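You operate a simulated robot arm through the tools that you are given. There is no shell and no other tool.

Carry out the task below with a simulated robot arm. There is one attempt and no reset: what you move stays moved.

Task
Get the stacker running again after the emergency stop, with the card's count.
Fine: pull the big stop button out, then reset; zero the total before the start.
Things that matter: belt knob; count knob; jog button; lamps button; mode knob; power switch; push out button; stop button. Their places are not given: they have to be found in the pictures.

Only the result counts: the job must be done as asked and must still hold three seconds after the hand-in. Knocking over, shifting, dropping, spilling or breaking anything else fails it.

Robot
A 6-joint arm with a two-finger gripper, fixed in place. Base frame: the origin is at the foot of the arm, x ahead of it, y to its left, z up. Readings come in mm, degrees, newtons and seconds.
Its first joint turns from -166.0 to 166.0 degrees. Payload 1.71 kg.
The TCP is the grasp point between the finger pads, 20 mm short of the fingertips. In the tool frame z runs along the fingers and y along their closing line. The gripper opens to 96 mm. The gripper's body begins 113 mm behind the TCP.
Orientation is that of the tool frame in the base frame, as a unit quaternion [w, x, y, z]. With the fingers straight down and closing along the base's y, the tool's x points along the base's -x, its y along +y and its z along -z.

Tools
- The arm moves only by the tool drive_tool. Its argument "plan" is a list of rows, each a list of 7 numbers: the shift along the tool's x, y, z in units of 30 mm (1.0 is 30 mm), then the turn, a rotation vector about the tool's x, y, z in units of 8 degrees (1.0 is 8 degrees), then the finger opening in mm, from 0 to 96. In form: [[x, y, z, rx, ry, rz, fingers], ...]. A call has 1 to 20 rows; each row shifts and turns the commanded pose from where the row before left it, along the tool's axes as they then stand. A call with a number of a shift or a turn outside -1 to 1 is refused whole. Each row takes 0.2 s and may step no farther than 50 mm and 8.6 degrees from the row before; otherwise, or with a gripper value out of range, the whole call is refused. A pose out of reach is approached as far as the arm can. The call stops where the force on the tool passes 90 N (or 10 N more than at its start, if that is more) or the arm is blocked; 0.2 s more then pass. The fingers move at their own pace (about 45 mm/s each) and stop on an object; they squeeze with about 33 N. The grip force told is the motor's: it shows also when the fingers shut on nothing. Time passes only in rows, and 0.2 s behind the last, so rows that do not move let the fingers close. The reply holds the time, the measured pose of the TCP, the force on the tool along the base axes, the opening and the grip force, in the units named above and with some noise, with the torque about the TCP (base axes, N m) and any sound that the robot's microphone picked up.
- Cameras (640 x 400 px; columns grow to the right, rows downward): "scene" is fixed at [218.2, -495.8, 2010]; the picture's right is [0.88, -0.47, 0.00], its down [-0.28, -0.52, -0.81] and it looks along [0.38, 0.71, -0.59] (base axes); focal length 318 px, centre (320, 200). "wrist" rides on the gripper at [66, 14, -145] in the tool frame; the picture's right is [-0.21, 0.98, 0.00], its down [-0.88, -0.18, -0.45] and it looks along [-0.44, -0.09, 0.90] (tool axes); focal length 275 px, centre (320, 200).
- grab_frame(camera): a new picture of that camera. No time passes.
- slide_trunk(by): slides the trunk up (or, below 0, down) by that many mm; the arm rides with it, the base frame stays. It gives what a move gives, with no picture.
- measure_at(camera, pixels): there is no depth. For up to 12 entries [column, row, z] of the newest picture of that camera ("zoom" is the newest enlarged one), the place [x, y] in the base frame at which the ray of that pixel passes the height z, good to about 2 mm, but the place of the scene camera against the robot may be out by one fixed shift of up to 12 mm in any direction. No time passes.
- enlarge(camera, box): a new picture of the part [left, top, right, bottom] of that camera's present view, enlarged. No time passes.
- hand_in(): hands the job in; it is judged then, once.

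Open the gripper and draw the arm clear of the work before you hand the job in, unless the task says otherwise.

The tools are called after ">>>" as name(argument=value, ...) on one line, values as JSON. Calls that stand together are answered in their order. drive_tool: Moves the arm, as the interface text tells. Its arguments: {"type":"object","properties":{"plan":{"type":"array","items":{"type":"array","items":{"type":"number"}}}},"required":["plan"]} The other tools are called the same way: slide_trunk (by) slides the trunk up or down; grab_frame (camera) takes a picture; measure_at (camera, pixels) gives the place at which the rays of pixels pass given heights; enlarge (camera, box) takes an enlarged picture of a part of a camera's view; hand_in () hands the job in.

At the start:

```text
time: 0.0
position: [530.8, 103.7, 1560.7]
tool_rot: [-0.001, 0.0, 1.0, 0.0]
wrist_force: [-0.1, -0.1, 0.8]
moment: [0.01, -0.03, 0.02]
opening: 96.0
grasp_force: 0.1
trunk travel left (down, up): [-325.0, 65.0]
```

scene: 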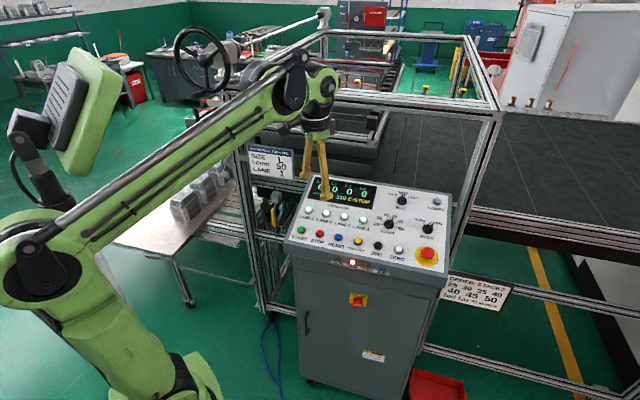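
wrist: 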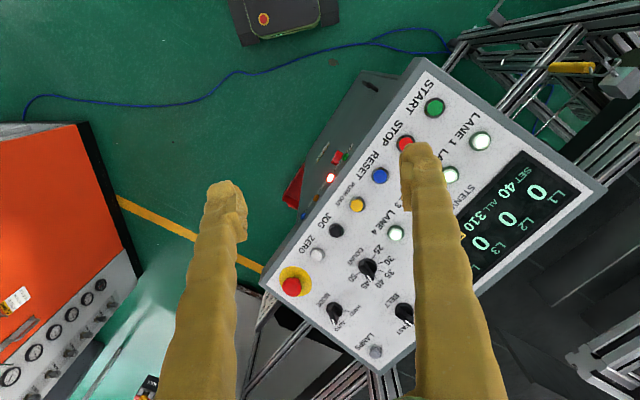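

I see a control panel in both views (scene about columns 290-450, rows 180-270; wrist about columns 260-600, rows 60-370) and a card around (270,160). I enlarge those parts to read them.

>>> enlarge(camera="scene", box=[280, 165, 460, 280])

>>> enlarge(camera="scene", box=[240, 140, 310, 184])

>>> enlarge(camera="scene", box=[430, 265, 520, 321])

>>> enlarge(camera="wrist", box=[260, 60, 610, 380])

```text
3.48 times, centred on (370, 222) of scene
```

zoom: 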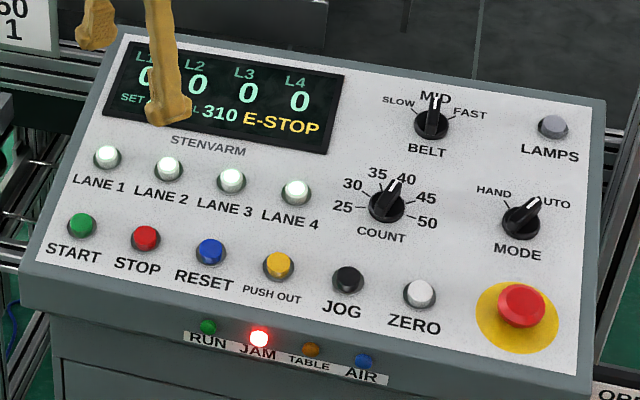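

```text
9.09 times, centred on (275, 162) of scene
```

zoom: 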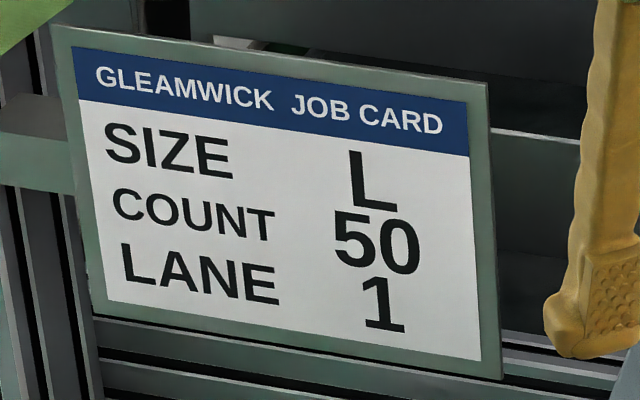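

```text
7.11 times, centred on (475, 293) of scene
```

zoom: 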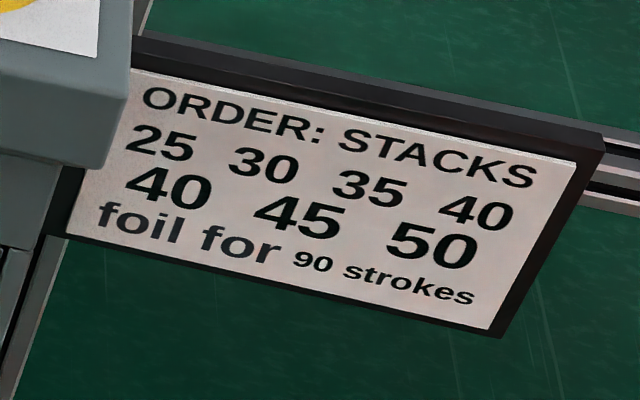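

```text
1.25 times, centred on (435, 220) of wrist
```

zoom: 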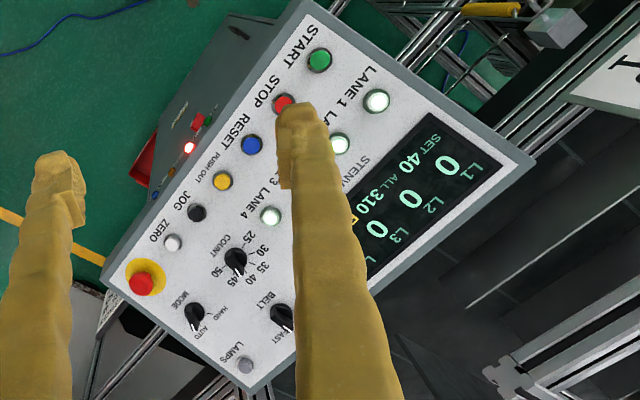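

The card reads COUNT 50 (display SET 40, E-STOP). I'll measure the button rays from the wrist zoom first at two heights, e.g. START (319,59), RESET (252,145), ZERO (173,243), LAMPS (245,366), and then do the same in a scene zoom to triangulate.

>>> measure_at(camera="zoom", pixels=[[319, 59, 1000], [319, 59, 1200], [252, 145, 1000], [252, 145, 1200], [173, 243, 1000], [173, 243, 1200], [245, 366, 1000], [245, 366, 1200], [270, 215, 1000], [270, 215, 1200], [376, 101, 1000], [376, 101, 1200]])

>>> measure_at(camera="scene", pixels=[[301.6, 229.4, 1000], [301.6, 229.4, 1200], [338.4, 237.2, 1000], [338.4, 237.2, 1200], [398.5, 249.5, 1000], [398.5, 249.5, 1200], [436.7, 201.5, 1000], [436.7, 201.5, 1200], [363.1, 220.2, 1000], [363.1, 220.2, 1200], [308.8, 210.1, 1000], [308.8, 210.1, 1200]])

```text
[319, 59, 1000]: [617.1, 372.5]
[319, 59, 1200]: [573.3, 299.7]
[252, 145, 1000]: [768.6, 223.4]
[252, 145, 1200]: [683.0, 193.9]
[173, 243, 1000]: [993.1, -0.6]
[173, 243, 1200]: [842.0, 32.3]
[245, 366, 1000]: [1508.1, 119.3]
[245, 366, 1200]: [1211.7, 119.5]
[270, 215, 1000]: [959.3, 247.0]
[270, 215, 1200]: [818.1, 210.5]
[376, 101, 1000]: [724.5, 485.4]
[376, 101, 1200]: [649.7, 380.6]
```

```text
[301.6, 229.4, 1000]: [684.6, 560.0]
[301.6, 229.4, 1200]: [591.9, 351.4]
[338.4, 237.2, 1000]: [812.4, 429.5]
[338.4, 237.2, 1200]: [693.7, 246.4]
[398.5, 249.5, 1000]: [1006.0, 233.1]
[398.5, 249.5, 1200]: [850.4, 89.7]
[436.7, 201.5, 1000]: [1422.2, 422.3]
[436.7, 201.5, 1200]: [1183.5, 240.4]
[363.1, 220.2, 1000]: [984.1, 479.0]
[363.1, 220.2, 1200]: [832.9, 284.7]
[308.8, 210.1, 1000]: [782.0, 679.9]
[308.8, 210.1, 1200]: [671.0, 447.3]
```

Triangulating gives a panel tilted about 20° with its left-right axis along (0.71,-0.70,0): START ≈ (557,272,1276), RESET ≈ (653,184,1268), ZERO ≈ (795,43,1265). I turn the tool to face the panel squarely (yaw -45° about tool z, then tilt about -20.5° about tool y) while staying high.

>>> drive_tool(plan=[[0, 0, 0, 0, 0, -0.9375, 96], [0, 0, 0, 0, 0, -0.9375, 96], [0, 0, 0, 0, 0, -0.9375, 96], [0, 0, 0, 0, 0, -0.9375, 96], [0, 0, 0, 0, 0, -0.9375, 96], [0, 0, 0, 0, 0, -0.9375, 96], [0, 0, 0, 0, -0.854, 0, 96], [0, 0, 0, 0, -0.854, 0, 96], [0, 0, 0, 0, -0.854, 0, 96], [0, 0, 0, 0, 0, 0, 96]])

```text
time: 2.2
position: [505.1, 104.1, 1569.0]
tool_rot: [0.172, -0.378, 0.907, 0.065]
wrist_force: [-0.5, 0.0, -0.1]
moment: [0.05, 0.01, -0.03]
opening: 96.4
grasp_force: 0.0
trunk travel left (down, up): [-325.0, 65.0]
```

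Orientation is now as wanted (tool z ≈ (0.26,0.25,-0.93)), though the position slipped about 26 mm in x, probably a reach limit this high. I take a wrist picture to see the panel.

>>> grab_frame(camera="wrist")

>>> grab_frame(camera="scene")

```text
taken
```

wrist: 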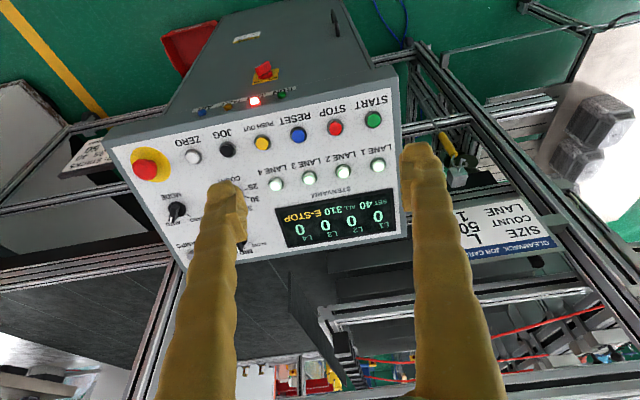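

```text
taken
```

scene: 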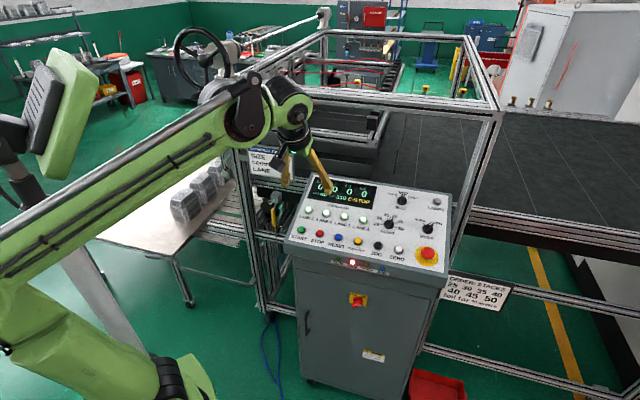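

The wrist picture shows the panel upside down (mushroom at (147,168), ZERO (193,157), START (373,119)). I move toward a hover above the panel's centre, about (700,110,1440), still ~150 mm clear of it.

>>> drive_tool(plan=[[-0.44, -0.69, 0.95, 0, 0, 0, 96], [-0.44, -0.69, 0.95, 0, 0, 0, 96], [-0.44, -0.69, 0.95, 0, 0, 0, 96], [-0.44, -0.69, 0.95, 0, 0, 0, 96], [-0.44, -0.69, 0.95, 0, 0, 0, 96], [0, 0, 0, 0, 0, 0, 96]])

>>> grab_frame(camera="wrist")

```text
time: 3.6
position: [652.7, 110.2, 1461.9]
tool_rot: [0.173, -0.377, 0.908, 0.064]
wrist_force: [-0.4, 0.1, 0.4]
moment: [-0.03, -0.06, -0.01]
opening: 96.1
grasp_force: 0.1
trunk travel left (down, up): [-325.0, 65.0]
```

```text
taken
```

wrist: 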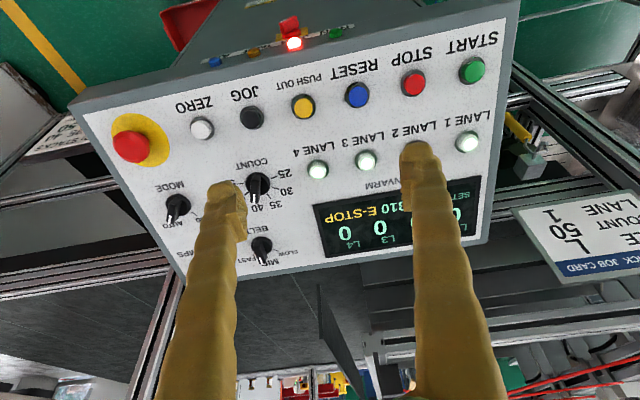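

Now the panel fills the wrist view. I enlarge the right half (mushroom, ZERO, COUNT, MODE) and the left half for precise pixels.

>>> enlarge(camera="wrist", box=[90, 80, 310, 217])

>>> enlarge(camera="wrist", box=[280, 20, 520, 170])

```text
2.91 times, centred on (200, 148) of wrist
```

zoom: 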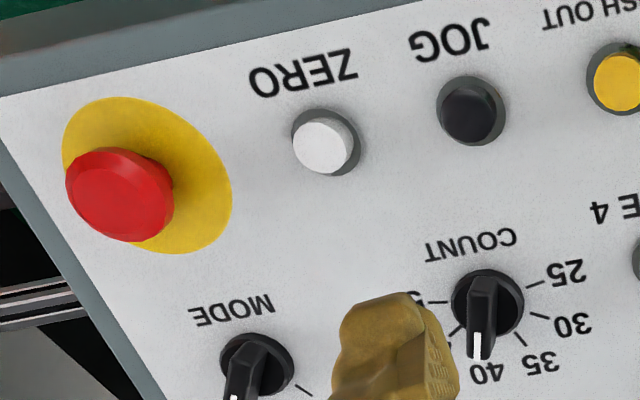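

```text
2.67 times, centred on (400, 95) of wrist
```

zoom: 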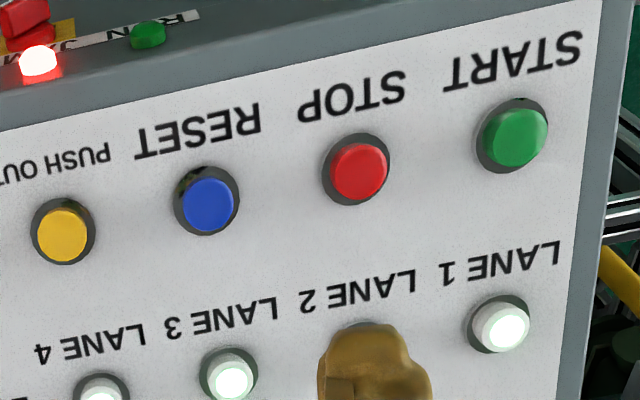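

I'll take rays at two heights for the ring centres: START (472,71), RESET (357.6,95.4), ZERO (202,128), yellow disc (140.5,140), mushroom head (130.6,146.6), COUNT knob base (257.7,184.3).

>>> measure_at(camera="wrist", pixels=[[472, 71, 1200], [472, 71, 1300], [357.6, 95.4, 1200], [357.6, 95.4, 1300], [202.1, 128, 1200], [202.1, 128, 1300], [140.5, 139.9, 1200], [140.5, 139.9, 1300], [130.6, 146.6, 1200], [130.6, 146.6, 1300], [257.7, 184.3, 1200], [257.7, 184.3, 1300]])

```text
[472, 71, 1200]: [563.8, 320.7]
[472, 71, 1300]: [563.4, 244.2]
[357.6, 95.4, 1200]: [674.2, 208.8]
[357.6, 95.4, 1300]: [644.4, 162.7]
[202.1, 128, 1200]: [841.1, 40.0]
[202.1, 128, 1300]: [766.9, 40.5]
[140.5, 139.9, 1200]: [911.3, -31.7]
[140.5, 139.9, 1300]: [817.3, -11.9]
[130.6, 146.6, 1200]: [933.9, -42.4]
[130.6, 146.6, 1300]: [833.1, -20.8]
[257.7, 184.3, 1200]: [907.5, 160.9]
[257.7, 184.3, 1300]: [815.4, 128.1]
```

From two wrist poses the bottom row lies at z≈1250 (START ≈ (563,281), RESET ≈ (659,186), ZERO ≈ (805,40)). I measure the lane rings LANE1 (467,141.5) and LANE4 (318,167.4), and the panel's corners/edges, to get the tilt.

>>> measure_at(camera="wrist", pixels=[[467.1, 141.5, 1250], [467.1, 141.5, 1350], [317.9, 167.4, 1250], [317.9, 167.4, 1350], [482, 241, 1250], [482, 241, 1350], [177, 270, 1250], [177, 270, 1350], [68, 112, 1250], [68, 112, 1350], [509, 17, 1250], [509, 17, 1350]])

```text
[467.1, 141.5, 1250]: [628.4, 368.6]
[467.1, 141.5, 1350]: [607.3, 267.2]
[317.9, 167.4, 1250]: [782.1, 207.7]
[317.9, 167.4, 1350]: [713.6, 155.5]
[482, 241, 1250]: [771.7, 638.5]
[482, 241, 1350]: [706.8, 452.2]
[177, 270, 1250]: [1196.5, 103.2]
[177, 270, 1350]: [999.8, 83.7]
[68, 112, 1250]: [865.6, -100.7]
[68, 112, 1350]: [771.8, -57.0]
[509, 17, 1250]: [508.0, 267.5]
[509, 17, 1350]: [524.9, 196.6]
```

The lane row sits at z≈1273 about 85 mm further back, so the panel's tilt is nearer 16–18°; the yellow disc centre is about (866,-22,1248) and the head about 26 mm above it. I move to a hover ~100 mm above the mushroom with a slight tilt correction.

>>> drive_tool(plan=[[0.07, -0.9, 0.45, 0, 0, 0, 96], [0.07, -0.9, 0.45, 0, 0, 0, 96], [0.07, -0.9, 0.45, 0, 0, 0, 96], [0.07, -0.9, 0.45, 0, 0, 0, 96], [0.07, -0.9, 0.45, 0, 0, 0, 96], [0.07, -0.9, 0.45, 0, 0, 0, 96], [0.07, -0.9, 0.45, 0, 0, 0, 96], [0.07, -0.9, 0.45, 0, 0, 0, 96], [0, 0, 0, 0, 0.44, 0, 96], [0, 0, 0, 0, 0, 0, 96]])

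>>> grab_frame(camera="wrist")

>>> grab_frame(camera="scene")

```text
time: 5.8
position: [832.7, -25.5, 1353.2]
tool_rot: [0.142, -0.379, 0.913, 0.054]
wrist_force: [-0.1, -0.2, -0.1]
moment: [-0.08, 0.0, -0.01]
opening: 96.3
grasp_force: 0.1
trunk travel left (down, up): [-325.0, 65.0]
```

```text
taken
```

wrist: 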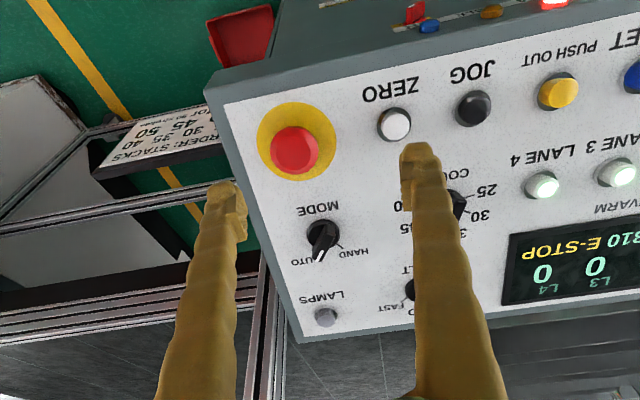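

```text
taken
```

scene: 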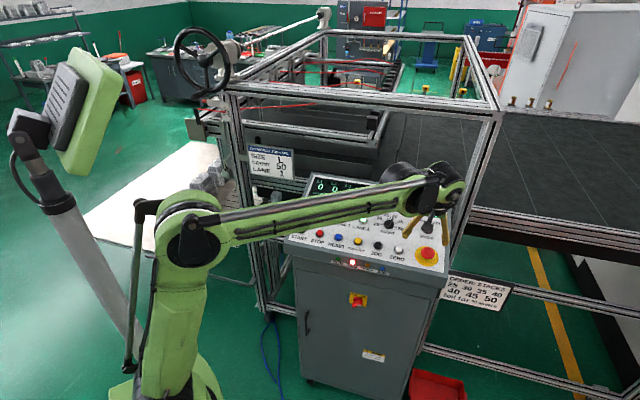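

The mushroom is now at about (296,148), with ZERO (394,124) and MODE (324,235). I enlarge the mushroom area and measure several points for the panel plane.

>>> enlarge(camera="wrist", box=[240, 80, 440, 205])

>>> measure_at(camera="wrist", pixels=[[297, 141, 1230], [297, 141, 1280], [394, 124, 1230], [394, 124, 1280], [541, 185, 1250], [541, 185, 1300], [326, 317, 1280], [326, 317, 1330], [324, 234, 1250], [324, 234, 1300], [473, 107, 1230], [473, 107, 1280]])

```text
3.20 times, centred on (340, 142) of wrist
```

zoom: 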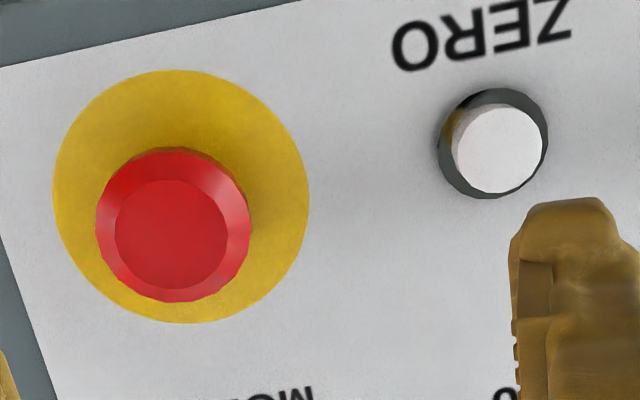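

```text
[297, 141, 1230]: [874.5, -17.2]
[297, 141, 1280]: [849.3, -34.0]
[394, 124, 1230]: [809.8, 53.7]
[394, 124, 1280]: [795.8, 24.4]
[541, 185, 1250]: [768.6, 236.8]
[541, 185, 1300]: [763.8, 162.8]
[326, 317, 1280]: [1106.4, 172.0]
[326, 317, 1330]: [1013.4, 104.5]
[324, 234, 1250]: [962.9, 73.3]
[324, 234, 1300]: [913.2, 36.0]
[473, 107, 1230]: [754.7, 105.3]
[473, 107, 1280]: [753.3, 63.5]
```

Combining rays: disc centre ≈ (865.7,-23.1,1247.5), panel tilt ≈ 19°, head about 40 mm wide with its flange ~27 mm above the panel. I centre over the mushroom and go down to about 35 mm short of the grip height, opening 80, and check.

>>> drive_tool(plan=[[0.14, -0.35, 0.3, 0, -0.15, 0, 80], [0.14, -0.35, 0.6, 0, 0, 0, 80], [0, 0, 0.6, 0, 0, 0, 80], [0, 0, 0, 0, 0, 0, 80], [0, 0, 0, 0, 0, 0, 80]])

>>> grab_frame(camera="wrist")

```text
time: 7.0
position: [850.9, -36.8, 1309.0]
tool_rot: [0.152, -0.378, 0.912, 0.057]
wrist_force: [0.1, 0.2, 0.4]
moment: [0.0, -0.01, -0.01]
opening: 79.9
grasp_force: 0.2
trunk travel left (down, up): [-325.0, 65.0]
```

```text
taken
```

wrist: 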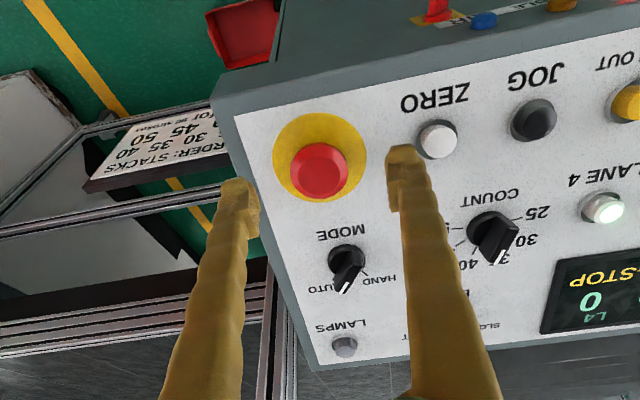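

The head (319,170) and disc (320,158) lie exactly on the tool axis (predicted rows 169 and 158). I go 36 mm straight down along the tool axis, fingers straddling the head.

>>> drive_tool(plan=[[0, 0, 0.4, 0, 0, 0, 80], [0, 0, 0.4, 0, 0, 0, 80], [0, 0, 0.4, 0, 0, 0, 80], [0, 0, 0, 0, 0, 0, 80]])

>>> grab_frame(camera="wrist")

```text
time: 8.0
position: [861.7, -30.0, 1274.4]
tool_rot: [0.153, -0.378, 0.911, 0.058]
wrist_force: [-0.9, -0.1, 0.6]
moment: [0.03, 0.02, 0.01]
opening: 80.2
grasp_force: 0.1
trunk travel left (down, up): [-325.0, 65.0]
```

```text
taken
```

wrist: 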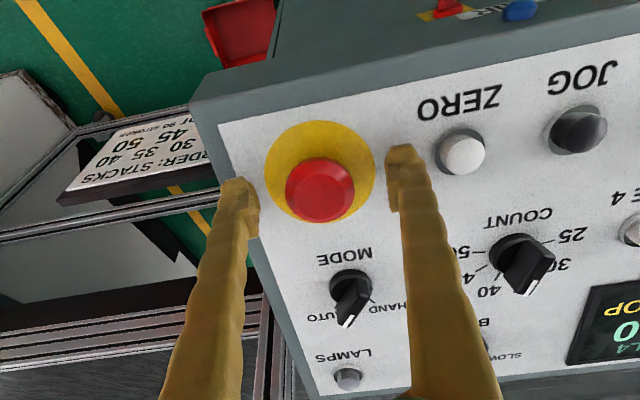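

The head (319,190) is right at the grasp point (320,192) with no contact force. I close the fingers on it.

>>> drive_tool(plan=[[0, 0, 0, 0, 0, 0, 30], [0, 0, 0, 0, 0, 0, 30], [0, 0, 0, 0, 0, 0, 30], [0, 0, 0, 0, 0, 0, 30], [0, 0, 0, 0, 0, 0, 30]])

>>> grab_frame(camera="wrist")

```text
time: 9.2
position: [860.8, -29.4, 1274.5]
tool_rot: [0.152, -0.378, 0.911, 0.057]
wrist_force: [5.5, -4.5, -1.5]
moment: [-0.11, -0.07, -0.07]
opening: 39.3
grasp_force: 34.8
trunk travel left (down, up): [-325.0, 65.0]
```

```text
taken
```

wrist: 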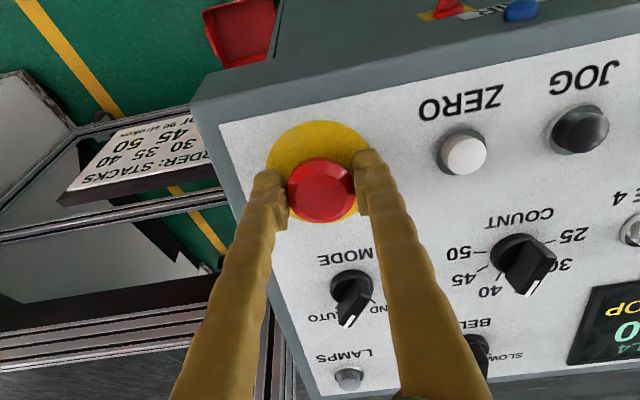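

The fingers hold the head (opening 39.3, grip 34.8 N). Now I pull along the tool's -z in small steps.

>>> drive_tool(plan=[[0, 0, -0.1, 0, 0, 0, 30], [0, 0, -0.1, 0, 0, 0, 30], [0, 0, -0.1, 0, 0, 0, 30], [0, 0, -0.1, 0, 0, 0, 30], [0, 0, 0, 0, 0, 0, 30]])

>>> grab_frame(camera="wrist")

>>> enlarge(camera="scene", box=[280, 165, 460, 280])

```text
time: 10.4
position: [859.4, -31.4, 1283.9]
tool_rot: [0.15, -0.379, 0.911, 0.058]
wrist_force: [13.4, 10.3, -33.9]
moment: [0.46, -0.44, -0.14]
opening: 39.4
grasp_force: 35.1
trunk travel left (down, up): [-325.0, 65.0]
```

```text
taken
```

wrist: 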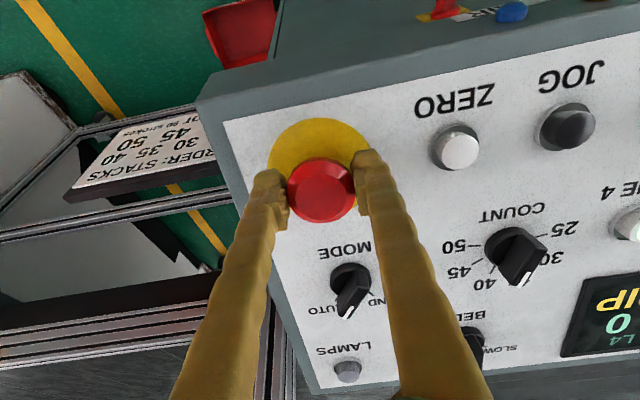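

```text
3.48 times, centred on (370, 222) of scene
```

zoom: 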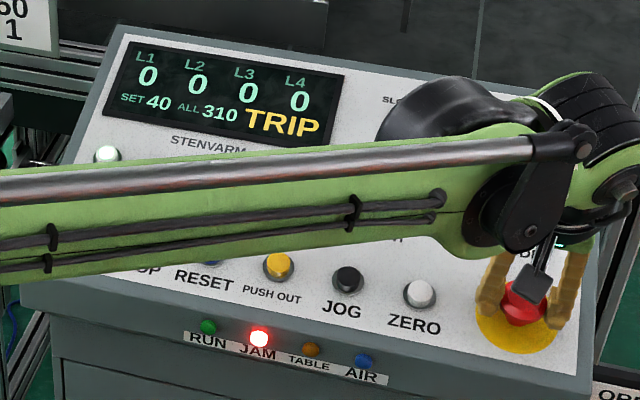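

The display changed from E-STOP to TRIP, so the button is out (34 N at the end of its pull). I open the fingers and withdraw upward along the axis.

>>> drive_tool(plan=[[0, 0, 0, 0, 0, 0, 80], [0, 0, 0, 0, 0, 0, 80], [0, 0, 0, 0, 0, 0, 80], [0, 0, -0.5, 0, 0, 0, 80], [0, 0, -0.9, 0, 0, 0, 80], [0, 0, -0.9, 0, 0, 0, 80], [0, 0, -0.5, 0, 0, 0, 80], [0, 0, 0, 0, 0, 0, 80]])

>>> grab_frame(camera="wrist")

>>> enlarge(camera="scene", box=[280, 165, 460, 280])

```text
time: 12.2
position: [839.7, -52.4, 1366.5]
tool_rot: [0.151, -0.379, 0.911, 0.058]
wrist_force: [0.4, -0.5, -1.4]
moment: [-0.01, -0.05, 0.0]
opening: 80.0
grasp_force: 0.1
trunk travel left (down, up): [-325.0, 65.0]
```

```text
taken
```

wrist: 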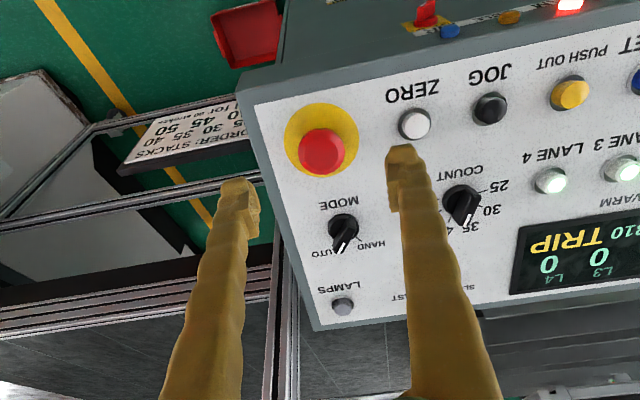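

```text
3.48 times, centred on (370, 222) of scene
```

zoom: 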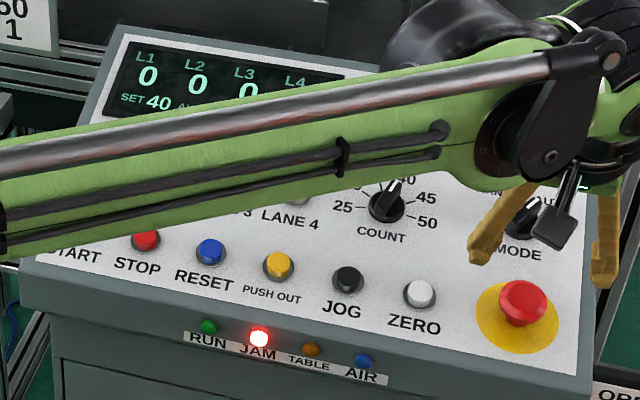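

E-stop released, SET 40 still shown. I move along the bottom row to hover above RESET (≈(659.6,185,1250)), closing the fingers on the way, tip ~50 mm above the panel.

>>> drive_tool(plan=[[0, 0.98, 0.16, 0, 0, 0, 0], [0, 0.98, 0.16, 0, 0, 0, 0], [0, 0.98, 0.16, 0, 0, 0, 0], [0, 0.98, 0.16, 0, 0, 0, 0], [0, 0.98, 0.16, 0, 0, 0, 0], [0, 0.98, 0.16, 0, 0, 0, 0], [0, 0.98, 0.16, 0, 0, 0, 0], [0, 0.98, 0.16, 0, 0, 0, 0], [0, 0.98, 0.16, 0, 0, 0, 0], [0, 0.98, 0.16, 0, 0, 0, 0], [0, 0, 0, 0, 0, 0, 0], [0, 0, 0, 0, 0, 0, 0]])

>>> grab_frame(camera="wrist")

```text
time: 14.8
position: [640.6, 167.2, 1317.0]
tool_rot: [0.152, -0.38, 0.911, 0.058]
wrist_force: [0.1, -0.1, 0.3]
moment: [0.01, 0.03, 0.01]
opening: 0.0
grasp_force: 29.9
trunk travel left (down, up): [-325.0, 65.0]
```

```text
taken
```

wrist: 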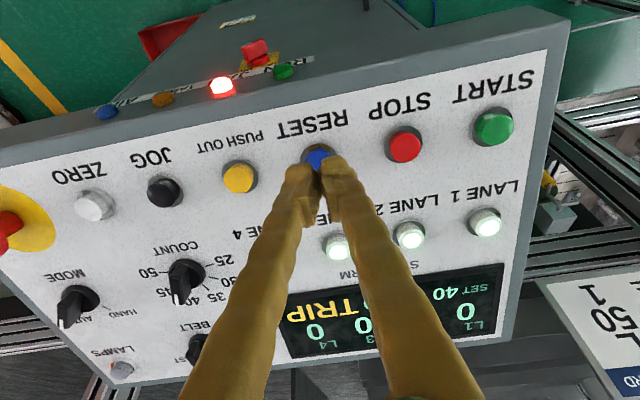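

RESET ring (318,157) lies on the tool axis (predicted (320,155.5)); tip is ~50 mm above the panel. I descend 33 mm first, then feel for the cap.

>>> drive_tool(plan=[[0, 0, 0.4, 0, 0, 0, 0], [0, 0, 0.4, 0, 0, 0, 0], [0, 0, 0.2, 0, 0, 0, 0], [0, 0, 0.1, 0, 0, 0, 0], [0, 0, 0, 0, 0, 0, 0]])

>>> grab_frame(camera="wrist")

```text
time: 16.0
position: [647.8, 175.0, 1287.2]
tool_rot: [0.152, -0.378, 0.912, 0.057]
wrist_force: [-0.4, -0.4, -0.8]
moment: [0.01, 0.0, 0.02]
opening: 0.0
grasp_force: 29.9
trunk travel left (down, up): [-325.0, 65.0]
```

```text
taken
```

wrist: 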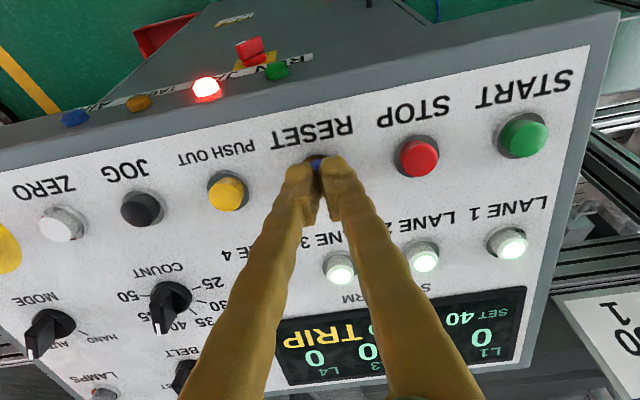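

No contact yet, tip about 20 mm above the panel. I press on in 2 mm steps.

>>> drive_tool(plan=[[0, 0, 0.07, 0, 0, 0, 0], [0, 0, 0.07, 0, 0, 0, 0], [0, 0, 0.07, 0, 0, 0, 0], [0, 0, 0, 0, 0, 0, 0]])

```text
time: 17.0
position: [649.9, 176.5, 1280.5]
tool_rot: [0.152, -0.378, 0.912, 0.057]
wrist_force: [-0.5, 0.0, 0.3]
moment: [-0.01, -0.01, 0.01]
opening: 0.0
grasp_force: 29.0
trunk travel left (down, up): [-325.0, 65.0]
```

Still no force; I continue in 2 mm steps.

>>> drive_tool(plan=[[0, 0, 0.07, 0, 0, 0, 0], [0, 0, 0.07, 0, 0, 0, 0], [0, 0, 0, 0, 0, 0, 0]])

```text
time: 17.8
position: [650.8, 177.1, 1276.9]
tool_rot: [0.152, -0.379, 0.911, 0.057]
wrist_force: [-0.2, -0.7, 1.4]
moment: [0.01, -0.01, -0.03]
opening: 6.2
grasp_force: 29.7
trunk travel left (down, up): [-325.0, 65.0]
```

The opening jumped to 6.2 mm, so something is spreading the fingertips. I look at the wrist picture before going on.

>>> enlarge(camera="wrist", box=[240, 110, 400, 210])

>>> enlarge(camera="scene", box=[280, 165, 460, 280])

```text
4.00 times, centred on (320, 160) of wrist
```

zoom: 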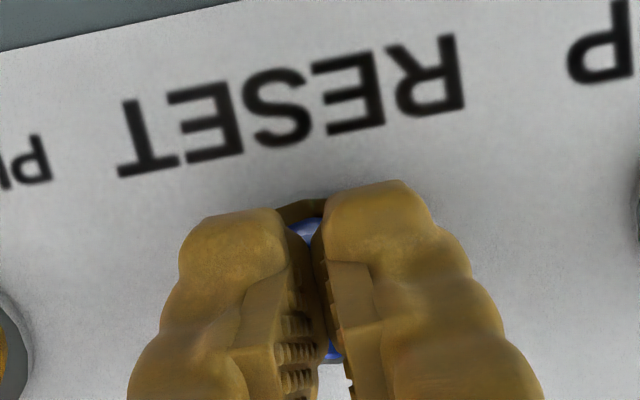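

```text
3.48 times, centred on (370, 222) of scene
```

zoom: 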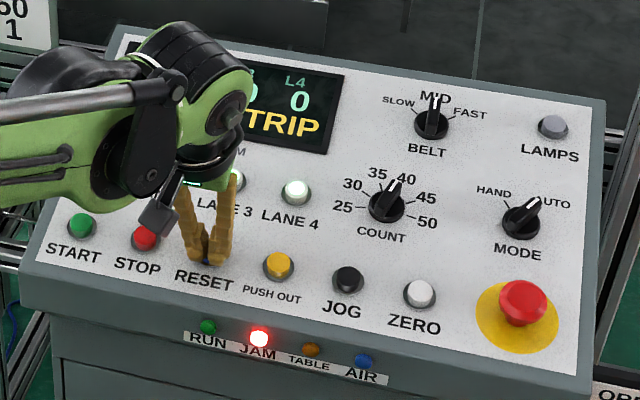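

The rounded cap is wedging between the two fingertips. I back off 10 mm, shift 7 mm along tool y so that one finger's tip is centred on the cap, and come down again.

>>> drive_tool(plan=[[0, 0, -0.4, 0, 0, 0, 0], [0, 0.23, 0, 0, 0, 0, 0], [0, 0, 0, 0, 0, 0, 0], [0, 0, 0.2, 0, 0, 0, 0], [0, 0, 0.1, 0, 0, 0, 0], [0, 0, 0, 0, 0, 0, 0]])

>>> enlarge(camera="wrist", box=[240, 110, 400, 210])

```text
time: 19.2
position: [645.2, 180.8, 1279.6]
tool_rot: [0.152, -0.378, 0.911, 0.058]
wrist_force: [-0.3, 0.0, -1.4]
moment: [-0.02, 0.03, 0.01]
opening: 0.0
grasp_force: 29.5
trunk travel left (down, up): [-325.0, 65.0]
```

```text
4.00 times, centred on (320, 160) of wrist
```

zoom: 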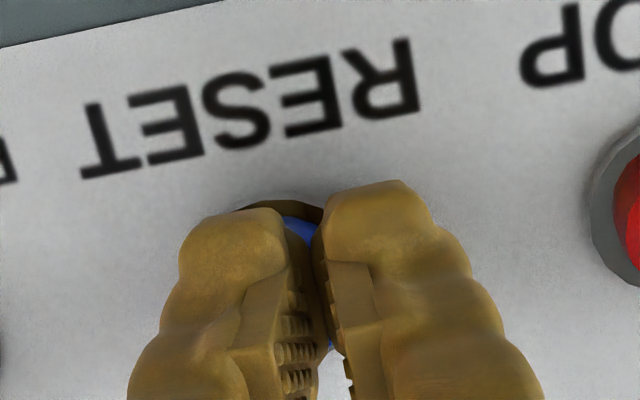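

The cap's centre now lies under one finger (ring visible around zoom x≈280). I descend in 1.8 mm steps.

>>> drive_tool(plan=[[0, 0, 0.06, 0, 0, 0, 0], [0, 0, 0.06, 0, 0, 0, 0], [0, 0, 0.06, 0, 0, 0, 0], [0, 0, 0, 0, 0, 0, 0]])

```text
time: 20.2
position: [647.0, 182.9, 1274.7]
tool_rot: [0.153, -0.379, 0.911, 0.058]
wrist_force: [-1.3, -0.5, 3.0]
moment: [-0.01, 0.02, 0.01]
opening: 0.0
grasp_force: 29.1
trunk travel left (down, up): [-325.0, 65.0]
heard: click
```

A click was heard with ~3 N. I check the display in the scene.

>>> enlarge(camera="scene", box=[280, 165, 460, 280])

>>> enlarge(camera="wrist", box=[240, 110, 400, 210])

```text
3.48 times, centred on (370, 222) of scene
```

zoom: 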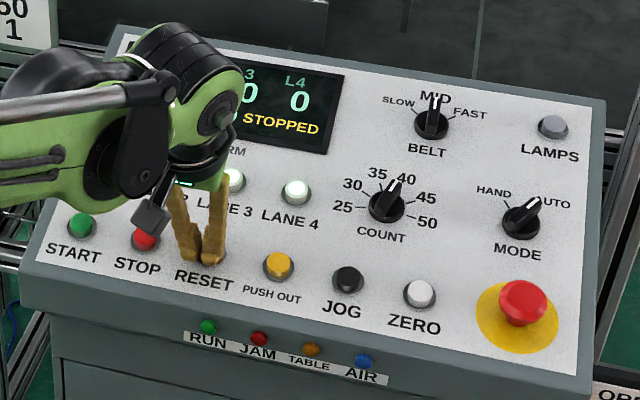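

```text
4.00 times, centred on (320, 160) of wrist
```

zoom: 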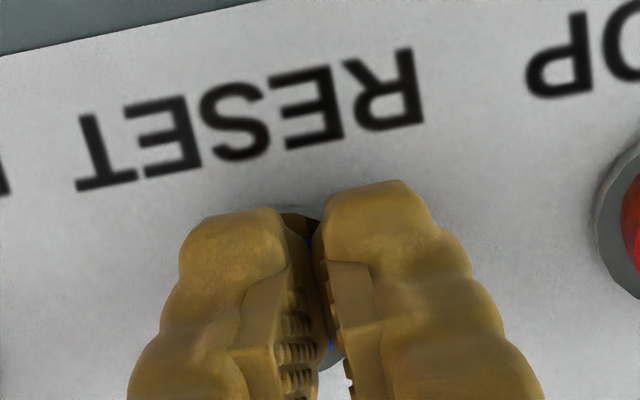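

RESET worked: display STOPPED, JAM lamp off. I withdraw and move to a hover ~110 mm above the COUNT knob (≈(834,135,1280)), opening the fingers.

>>> drive_tool(plan=[[0, 0, -0.5, 0, 0, 0, 0], [0, 0, -0.9, 0, 0, 0, 0], [0, 0, -0.6, 0, 0, 0, 60], [-0.52, -0.93, -0.122, 0, 0, 0, 60], [-0.52, -0.93, -0.122, 0, 0, 0, 60], [-0.52, -0.93, -0.122, 0, 0, 0, 60], [-0.52, -0.93, -0.122, 0, 0, 0, 60], [-0.52, -0.93, -0.122, 0, 0, 0, 60], [-0.52, -0.93, -0.122, 0, 0, 0, 60], [0, 0, 0, 0, 0, 0, 60], [0, 0, 0, 0, 0, 0, 60]])

>>> grab_frame(camera="wrist")

>>> grab_frame(camera="scene")

```text
time: 22.6
position: [806.9, 109.8, 1382.6]
tool_rot: [0.152, -0.378, 0.911, 0.059]
wrist_force: [-0.3, -0.1, -0.2]
moment: [0.02, -0.03, -0.03]
opening: 59.8
grasp_force: 0.0
trunk travel left (down, up): [-325.0, 65.0]
```

```text
taken
```

wrist: 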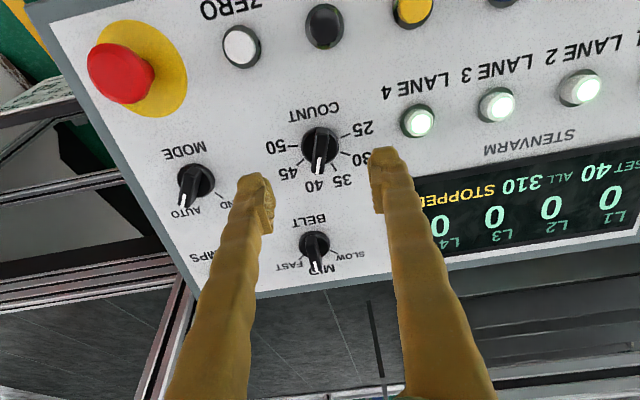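

```text
taken
```

scene: 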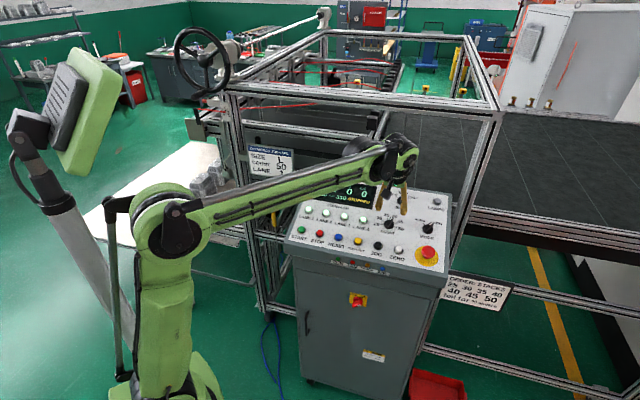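

The COUNT knob base is at about (320,145), on the tool axis (predicted (320,143)). I enlarge to read the pointer and the scale angles.

>>> enlarge(camera="wrist", box=[256, 100, 384, 180])

```text
5.00 times, centred on (320, 140) of wrist
```

zoom: 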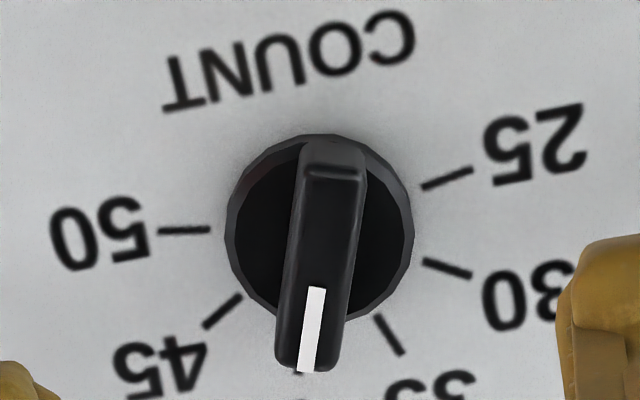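

Scale steps come out at 40° each (25 at -10°, …, 40 at 110°, 50 at 190° measured from panel-left), and the pointer is at ~109°, i.e. 40. I rotate the tool +20° about its z so that the fingers straddle the pointer bar, and go down to tip height ~20 mm.

>>> drive_tool(plan=[[0, 0, 0, 0, 0, 0.8333, 50], [0, 0, 0, 0, 0, 0.8333, 50], [0, 0, 0, 0, 0, 0.8333, 50], [0, 0, 0.7, 0, 0, 0, 50], [0, 0, 0.7, 0, 0, 0, 50], [0, 0, 0.5, 0, 0, 0, 50], [0, 0, 0, 0, 0, 0, 50], [0, 0, 0, 0, 0, 0, 50]])

>>> grab_frame(camera="wrist")

```text
time: 24.4
position: [820.2, 120.9, 1329.9]
tool_rot: [0.14, -0.215, 0.963, 0.084]
wrist_force: [0.3, 0.5, 0.4]
moment: [0.03, -0.01, 0.0]
opening: 50.0
grasp_force: 0.0
trunk travel left (down, up): [-325.0, 65.0]
```

```text
taken
```

wrist: 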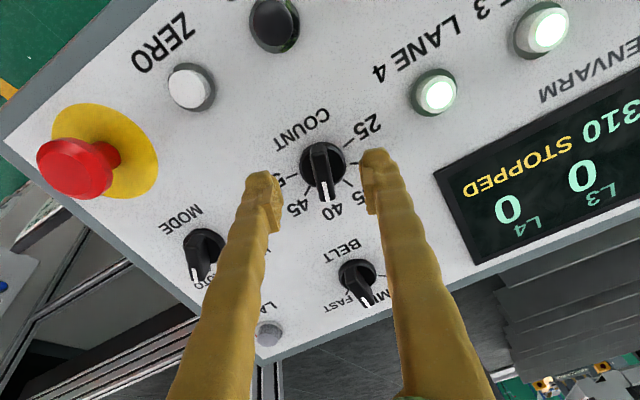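

The tip is ~33 mm above the panel and the knob base (322,163) is on the axis. I enlarge to check that the bar is square to the fingers.

>>> enlarge(camera="wrist", box=[240, 110, 400, 210])

```text
4.00 times, centred on (320, 160) of wrist
```

zoom: 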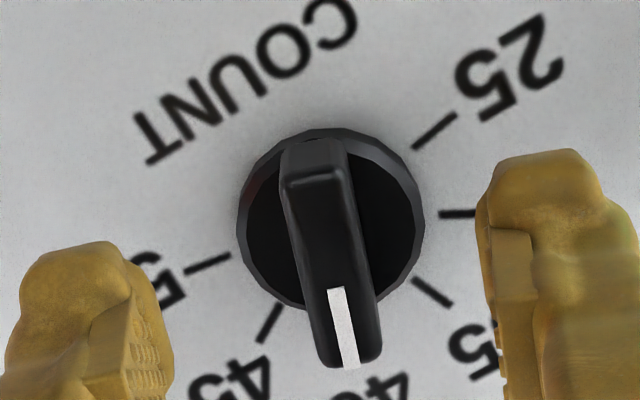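

The pointer line runs square to the closing line within ~2°. I lower 21 mm to tip height ~12 mm with the opening reduced to 28 mm, clear of the 12 mm wide bar.

>>> drive_tool(plan=[[0, 0, 0, 0, 0, 0, 30], [0, 0, 0.25, 0, 0, 0, 30], [0, 0, 0.25, 0, 0, 0, 30], [0, 0, 0.2, 0, 0, 0, 30], [0, 0, 0, 0, 0, 0, 30]])

>>> enlarge(camera="wrist", box=[240, 130, 400, 230])

```text
time: 25.6
position: [826.4, 125.3, 1309.8]
tool_rot: [0.138, -0.216, 0.963, 0.084]
wrist_force: [-0.1, -0.5, -0.1]
moment: [0.01, -0.01, 0.02]
opening: 29.9
grasp_force: 0.0
trunk travel left (down, up): [-325.0, 65.0]
```

```text
4.00 times, centred on (320, 180) of wrist
```

zoom: 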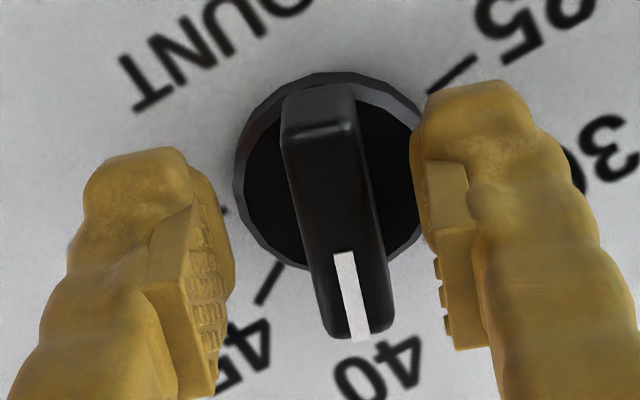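

Fingers straddle the bar evenly with no contact. I lower 3 mm more in 1 mm steps, then close.

>>> drive_tool(plan=[[0, 0, 0.035, 0, 0, 0, 30], [0, 0, 0.035, 0, 0, 0, 30], [0, 0, 0.035, 0, 0, 0, 30], [0, 0, 0, 0, 0, 0, 30]])

```text
time: 26.6
position: [827.5, 126.1, 1307.1]
tool_rot: [0.139, -0.214, 0.963, 0.084]
wrist_force: [0.3, -0.6, -0.5]
moment: [0.01, 0.01, 0.02]
opening: 29.8
grasp_force: 0.1
trunk travel left (down, up): [-325.0, 65.0]
```

No contact; now I close on the bar.

>>> drive_tool(plan=[[0, 0, 0, 0, 0, 0, 6], [0, 0, 0, 0, 0, 0, 6], [0, 0, 0, 0, 0, 0, 6], [0, 0, 0, 0, 0, 0, 6]])

>>> enlarge(camera="wrist", box=[240, 130, 400, 230])

```text
time: 27.6
position: [826.8, 127.8, 1307.1]
tool_rot: [0.138, -0.215, 0.963, 0.084]
wrist_force: [-8.8, 13.3, -4.5]
moment: [0.17, 0.07, 0.11]
opening: 11.2
grasp_force: 35.4
trunk travel left (down, up): [-325.0, 65.0]
```

```text
4.00 times, centred on (320, 180) of wrist
```

zoom: 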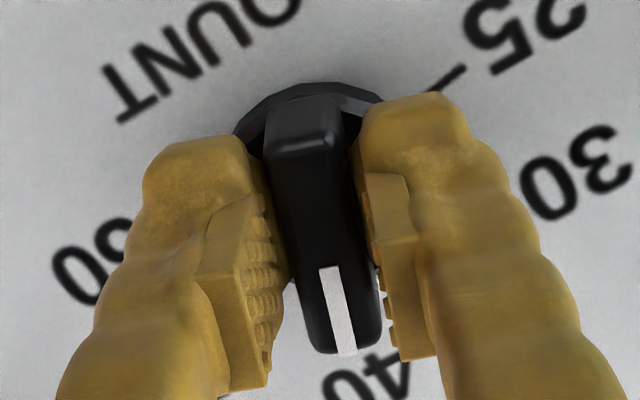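

The bar is held (opening 11.2); the +y side force shows I sit ~2 mm off the knob's axis, so I shift the command 2 mm along tool y and then turn +40° in steps about tool z.

>>> drive_tool(plan=[[0, 0.065, 0, 0, 0, 0, 6], [0, 0, 0, 0, 0, 0.6, 6], [0, 0, 0, 0, 0, 0.6, 6], [0, 0, 0, 0, 0, 0.6, 6], [0, 0, 0, 0, 0, 0.6, 6], [0, 0, 0, 0, 0, 0, 6]])

>>> enlarge(camera="wrist", box=[240, 130, 400, 230])

```text
time: 29.0
position: [826.8, 129.4, 1306.6]
tool_rot: [0.124, -0.05, 0.985, 0.106]
wrist_force: [-4.0, 2.1, -6.1]
moment: [0.04, -0.19, -0.01]
opening: 11.2
grasp_force: 35.5
trunk travel left (down, up): [-325.0, 65.0]
```

```text
4.00 times, centred on (320, 180) of wrist
```

zoom: 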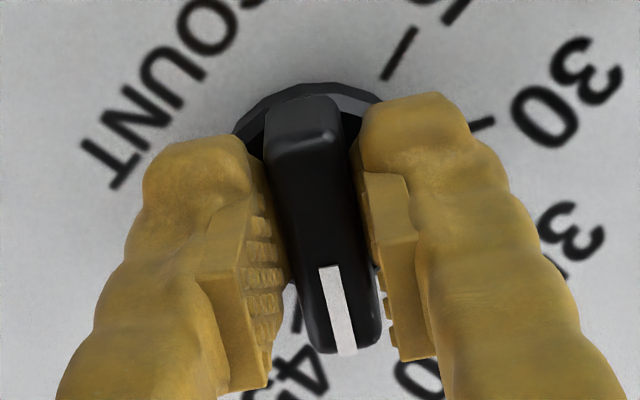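

The knob turns with the gripper (~19° so far). I continue by another ~42° and check.

>>> drive_tool(plan=[[0, 0, 0, 0, 0, 0.65, 6], [0, 0, 0, 0, 0, 0.65, 6], [0, 0, 0, 0, 0, 0.65, 6], [0, 0, 0, 0, 0, 0.65, 6], [0, 0, 0, 0, 0, 0.65, 6], [0, 0, 0, 0, 0, 0.65, 6], [0, 0, 0, 0, 0, 0.65, 6], [0, 0, 0, 0, 0, 0.65, 6], [0, 0, 0, 0, 0, 0, 6]])

>>> grab_frame(camera="wrist")

>>> enlarge(camera="scene", box=[280, 165, 460, 280])

```text
time: 31.0
position: [825.0, 132.2, 1305.6]
tool_rot: [0.079, 0.303, 0.939, 0.143]
wrist_force: [28.5, 24.1, 34.1]
moment: [0.36, -0.61, 0.11]
opening: 11.4
grasp_force: 35.3
trunk travel left (down, up): [-325.0, 65.0]
```

```text
taken
```

wrist: 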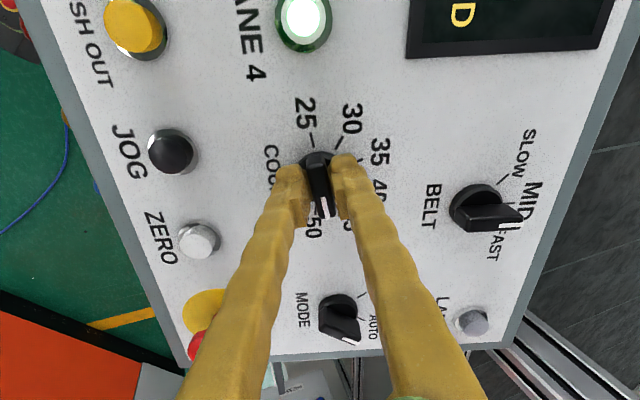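

```text
3.48 times, centred on (370, 222) of scene
```

zoom: 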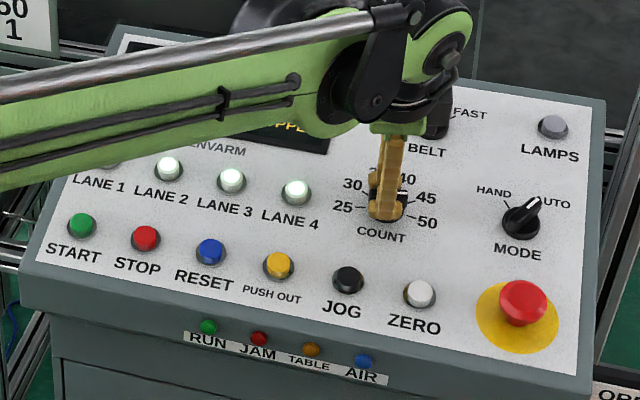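

The knob followed (~61° in all, pointer between 45 and 50), but there is now ~46 N along tool +y, so the TCP is a bit off the knob's axis. I ease 3 mm along +y and 1 mm back, and read the force.

>>> drive_tool(plan=[[0, 0.06, -0.02, 0, 0, 0, 6], [0, 0.06, -0.02, 0, 0, 0, 6], [0, 0, 0, 0, 0, 0, 6]])

>>> enlarge(camera="wrist", box=[220, 80, 420, 205])

```text
time: 31.8
position: [826.1, 131.7, 1307.2]
tool_rot: [0.077, 0.302, 0.94, 0.141]
wrist_force: [-10.4, 4.0, -23.0]
moment: [0.0, 0.25, 0.03]
opening: 11.3
grasp_force: 35.3
trunk travel left (down, up): [-325.0, 65.0]
```

```text
3.20 times, centred on (320, 142) of wrist
```

zoom: 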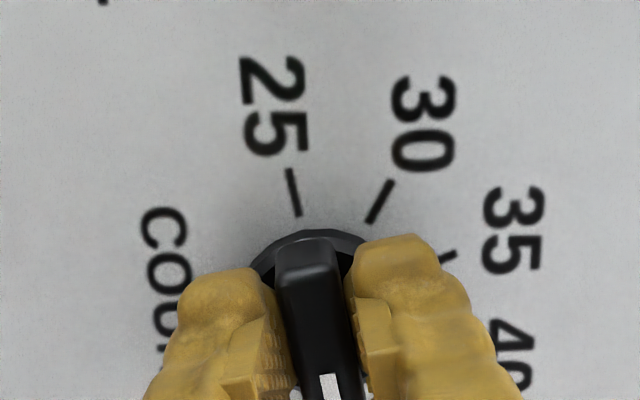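

Force has reversed to small values, so the axis is now nearly right. I make a slight back-correction and turn the remaining ~19°.

>>> drive_tool(plan=[[0, -0.02, 0.02, 0, 0, 0, 6], [0, 0, 0, 0, 0, 0.6, 6], [0, 0, 0, 0, 0, 0.6, 6], [0, 0, 0, 0, 0, 0.6, 6], [0, 0, 0, 0, 0, 0.6, 6], [0, 0, 0, 0, 0, 0, 6]])

>>> grab_frame(camera="wrist")

>>> enlarge(camera="scene", box=[280, 165, 460, 280])

```text
time: 33.2
position: [827.8, 132.8, 1308.1]
tool_rot: [0.053, 0.455, 0.875, 0.153]
wrist_force: [-12.1, 9.7, -13.8]
moment: [0.11, 0.21, 0.05]
opening: 10.9
grasp_force: 34.9
trunk travel left (down, up): [-325.0, 65.0]
```

```text
taken
```

wrist: 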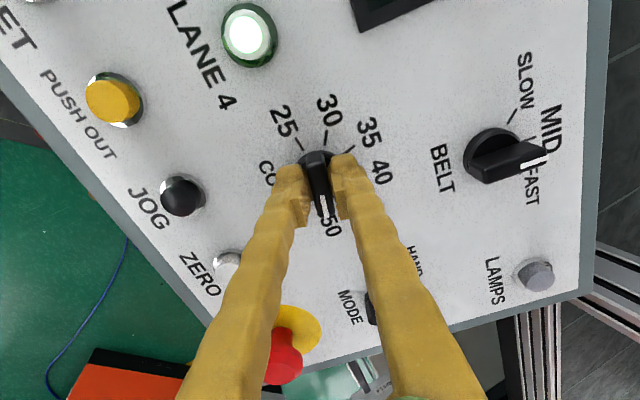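

```text
3.48 times, centred on (370, 222) of scene
```

zoom: 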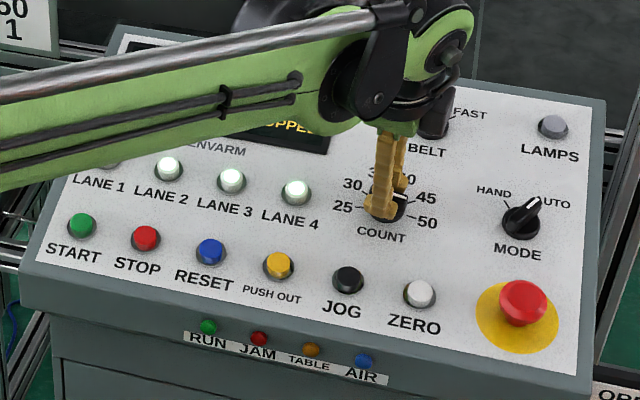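

Tool turned to φ≈100°, and the pointer lies over the "50" label at (330,225). I open and lift off to check the display.

>>> drive_tool(plan=[[0, 0, 0, 0, 0, 0, 34], [0, 0, 0, 0, 0, 0, 34], [0, 0, -0.4, 0, 0, 0, 34], [0, 0, -0.9, 0, 0, 0, 34], [0, 0, -0.9, 0, 0, 0, 34], [0, 0, 0, 0, 0, 0, 34]])

>>> grab_frame(camera="wrist")

>>> grab_frame(camera="scene")

```text
time: 34.6
position: [813.6, 115.1, 1371.3]
tool_rot: [0.053, 0.455, 0.875, 0.154]
wrist_force: [0.3, 0.6, 0.3]
moment: [-0.01, -0.01, -0.02]
opening: 34.0
grasp_force: 0.1
trunk travel left (down, up): [-325.0, 65.0]
```

```text
taken
```

wrist: 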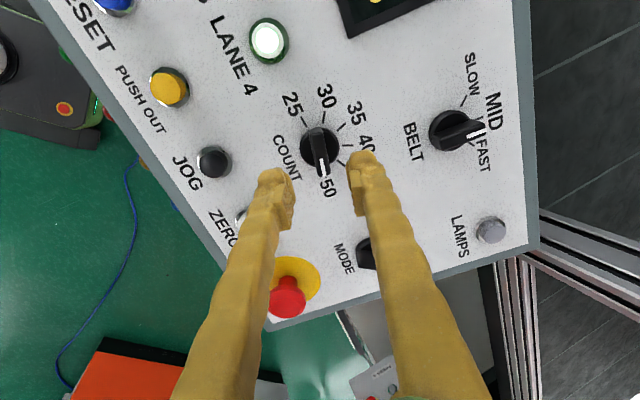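

```text
taken
```

scene: 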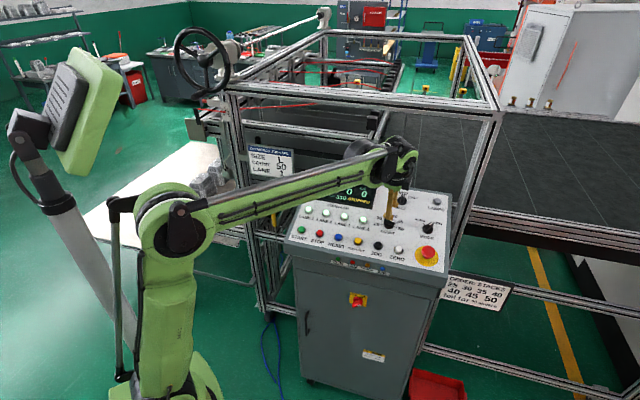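

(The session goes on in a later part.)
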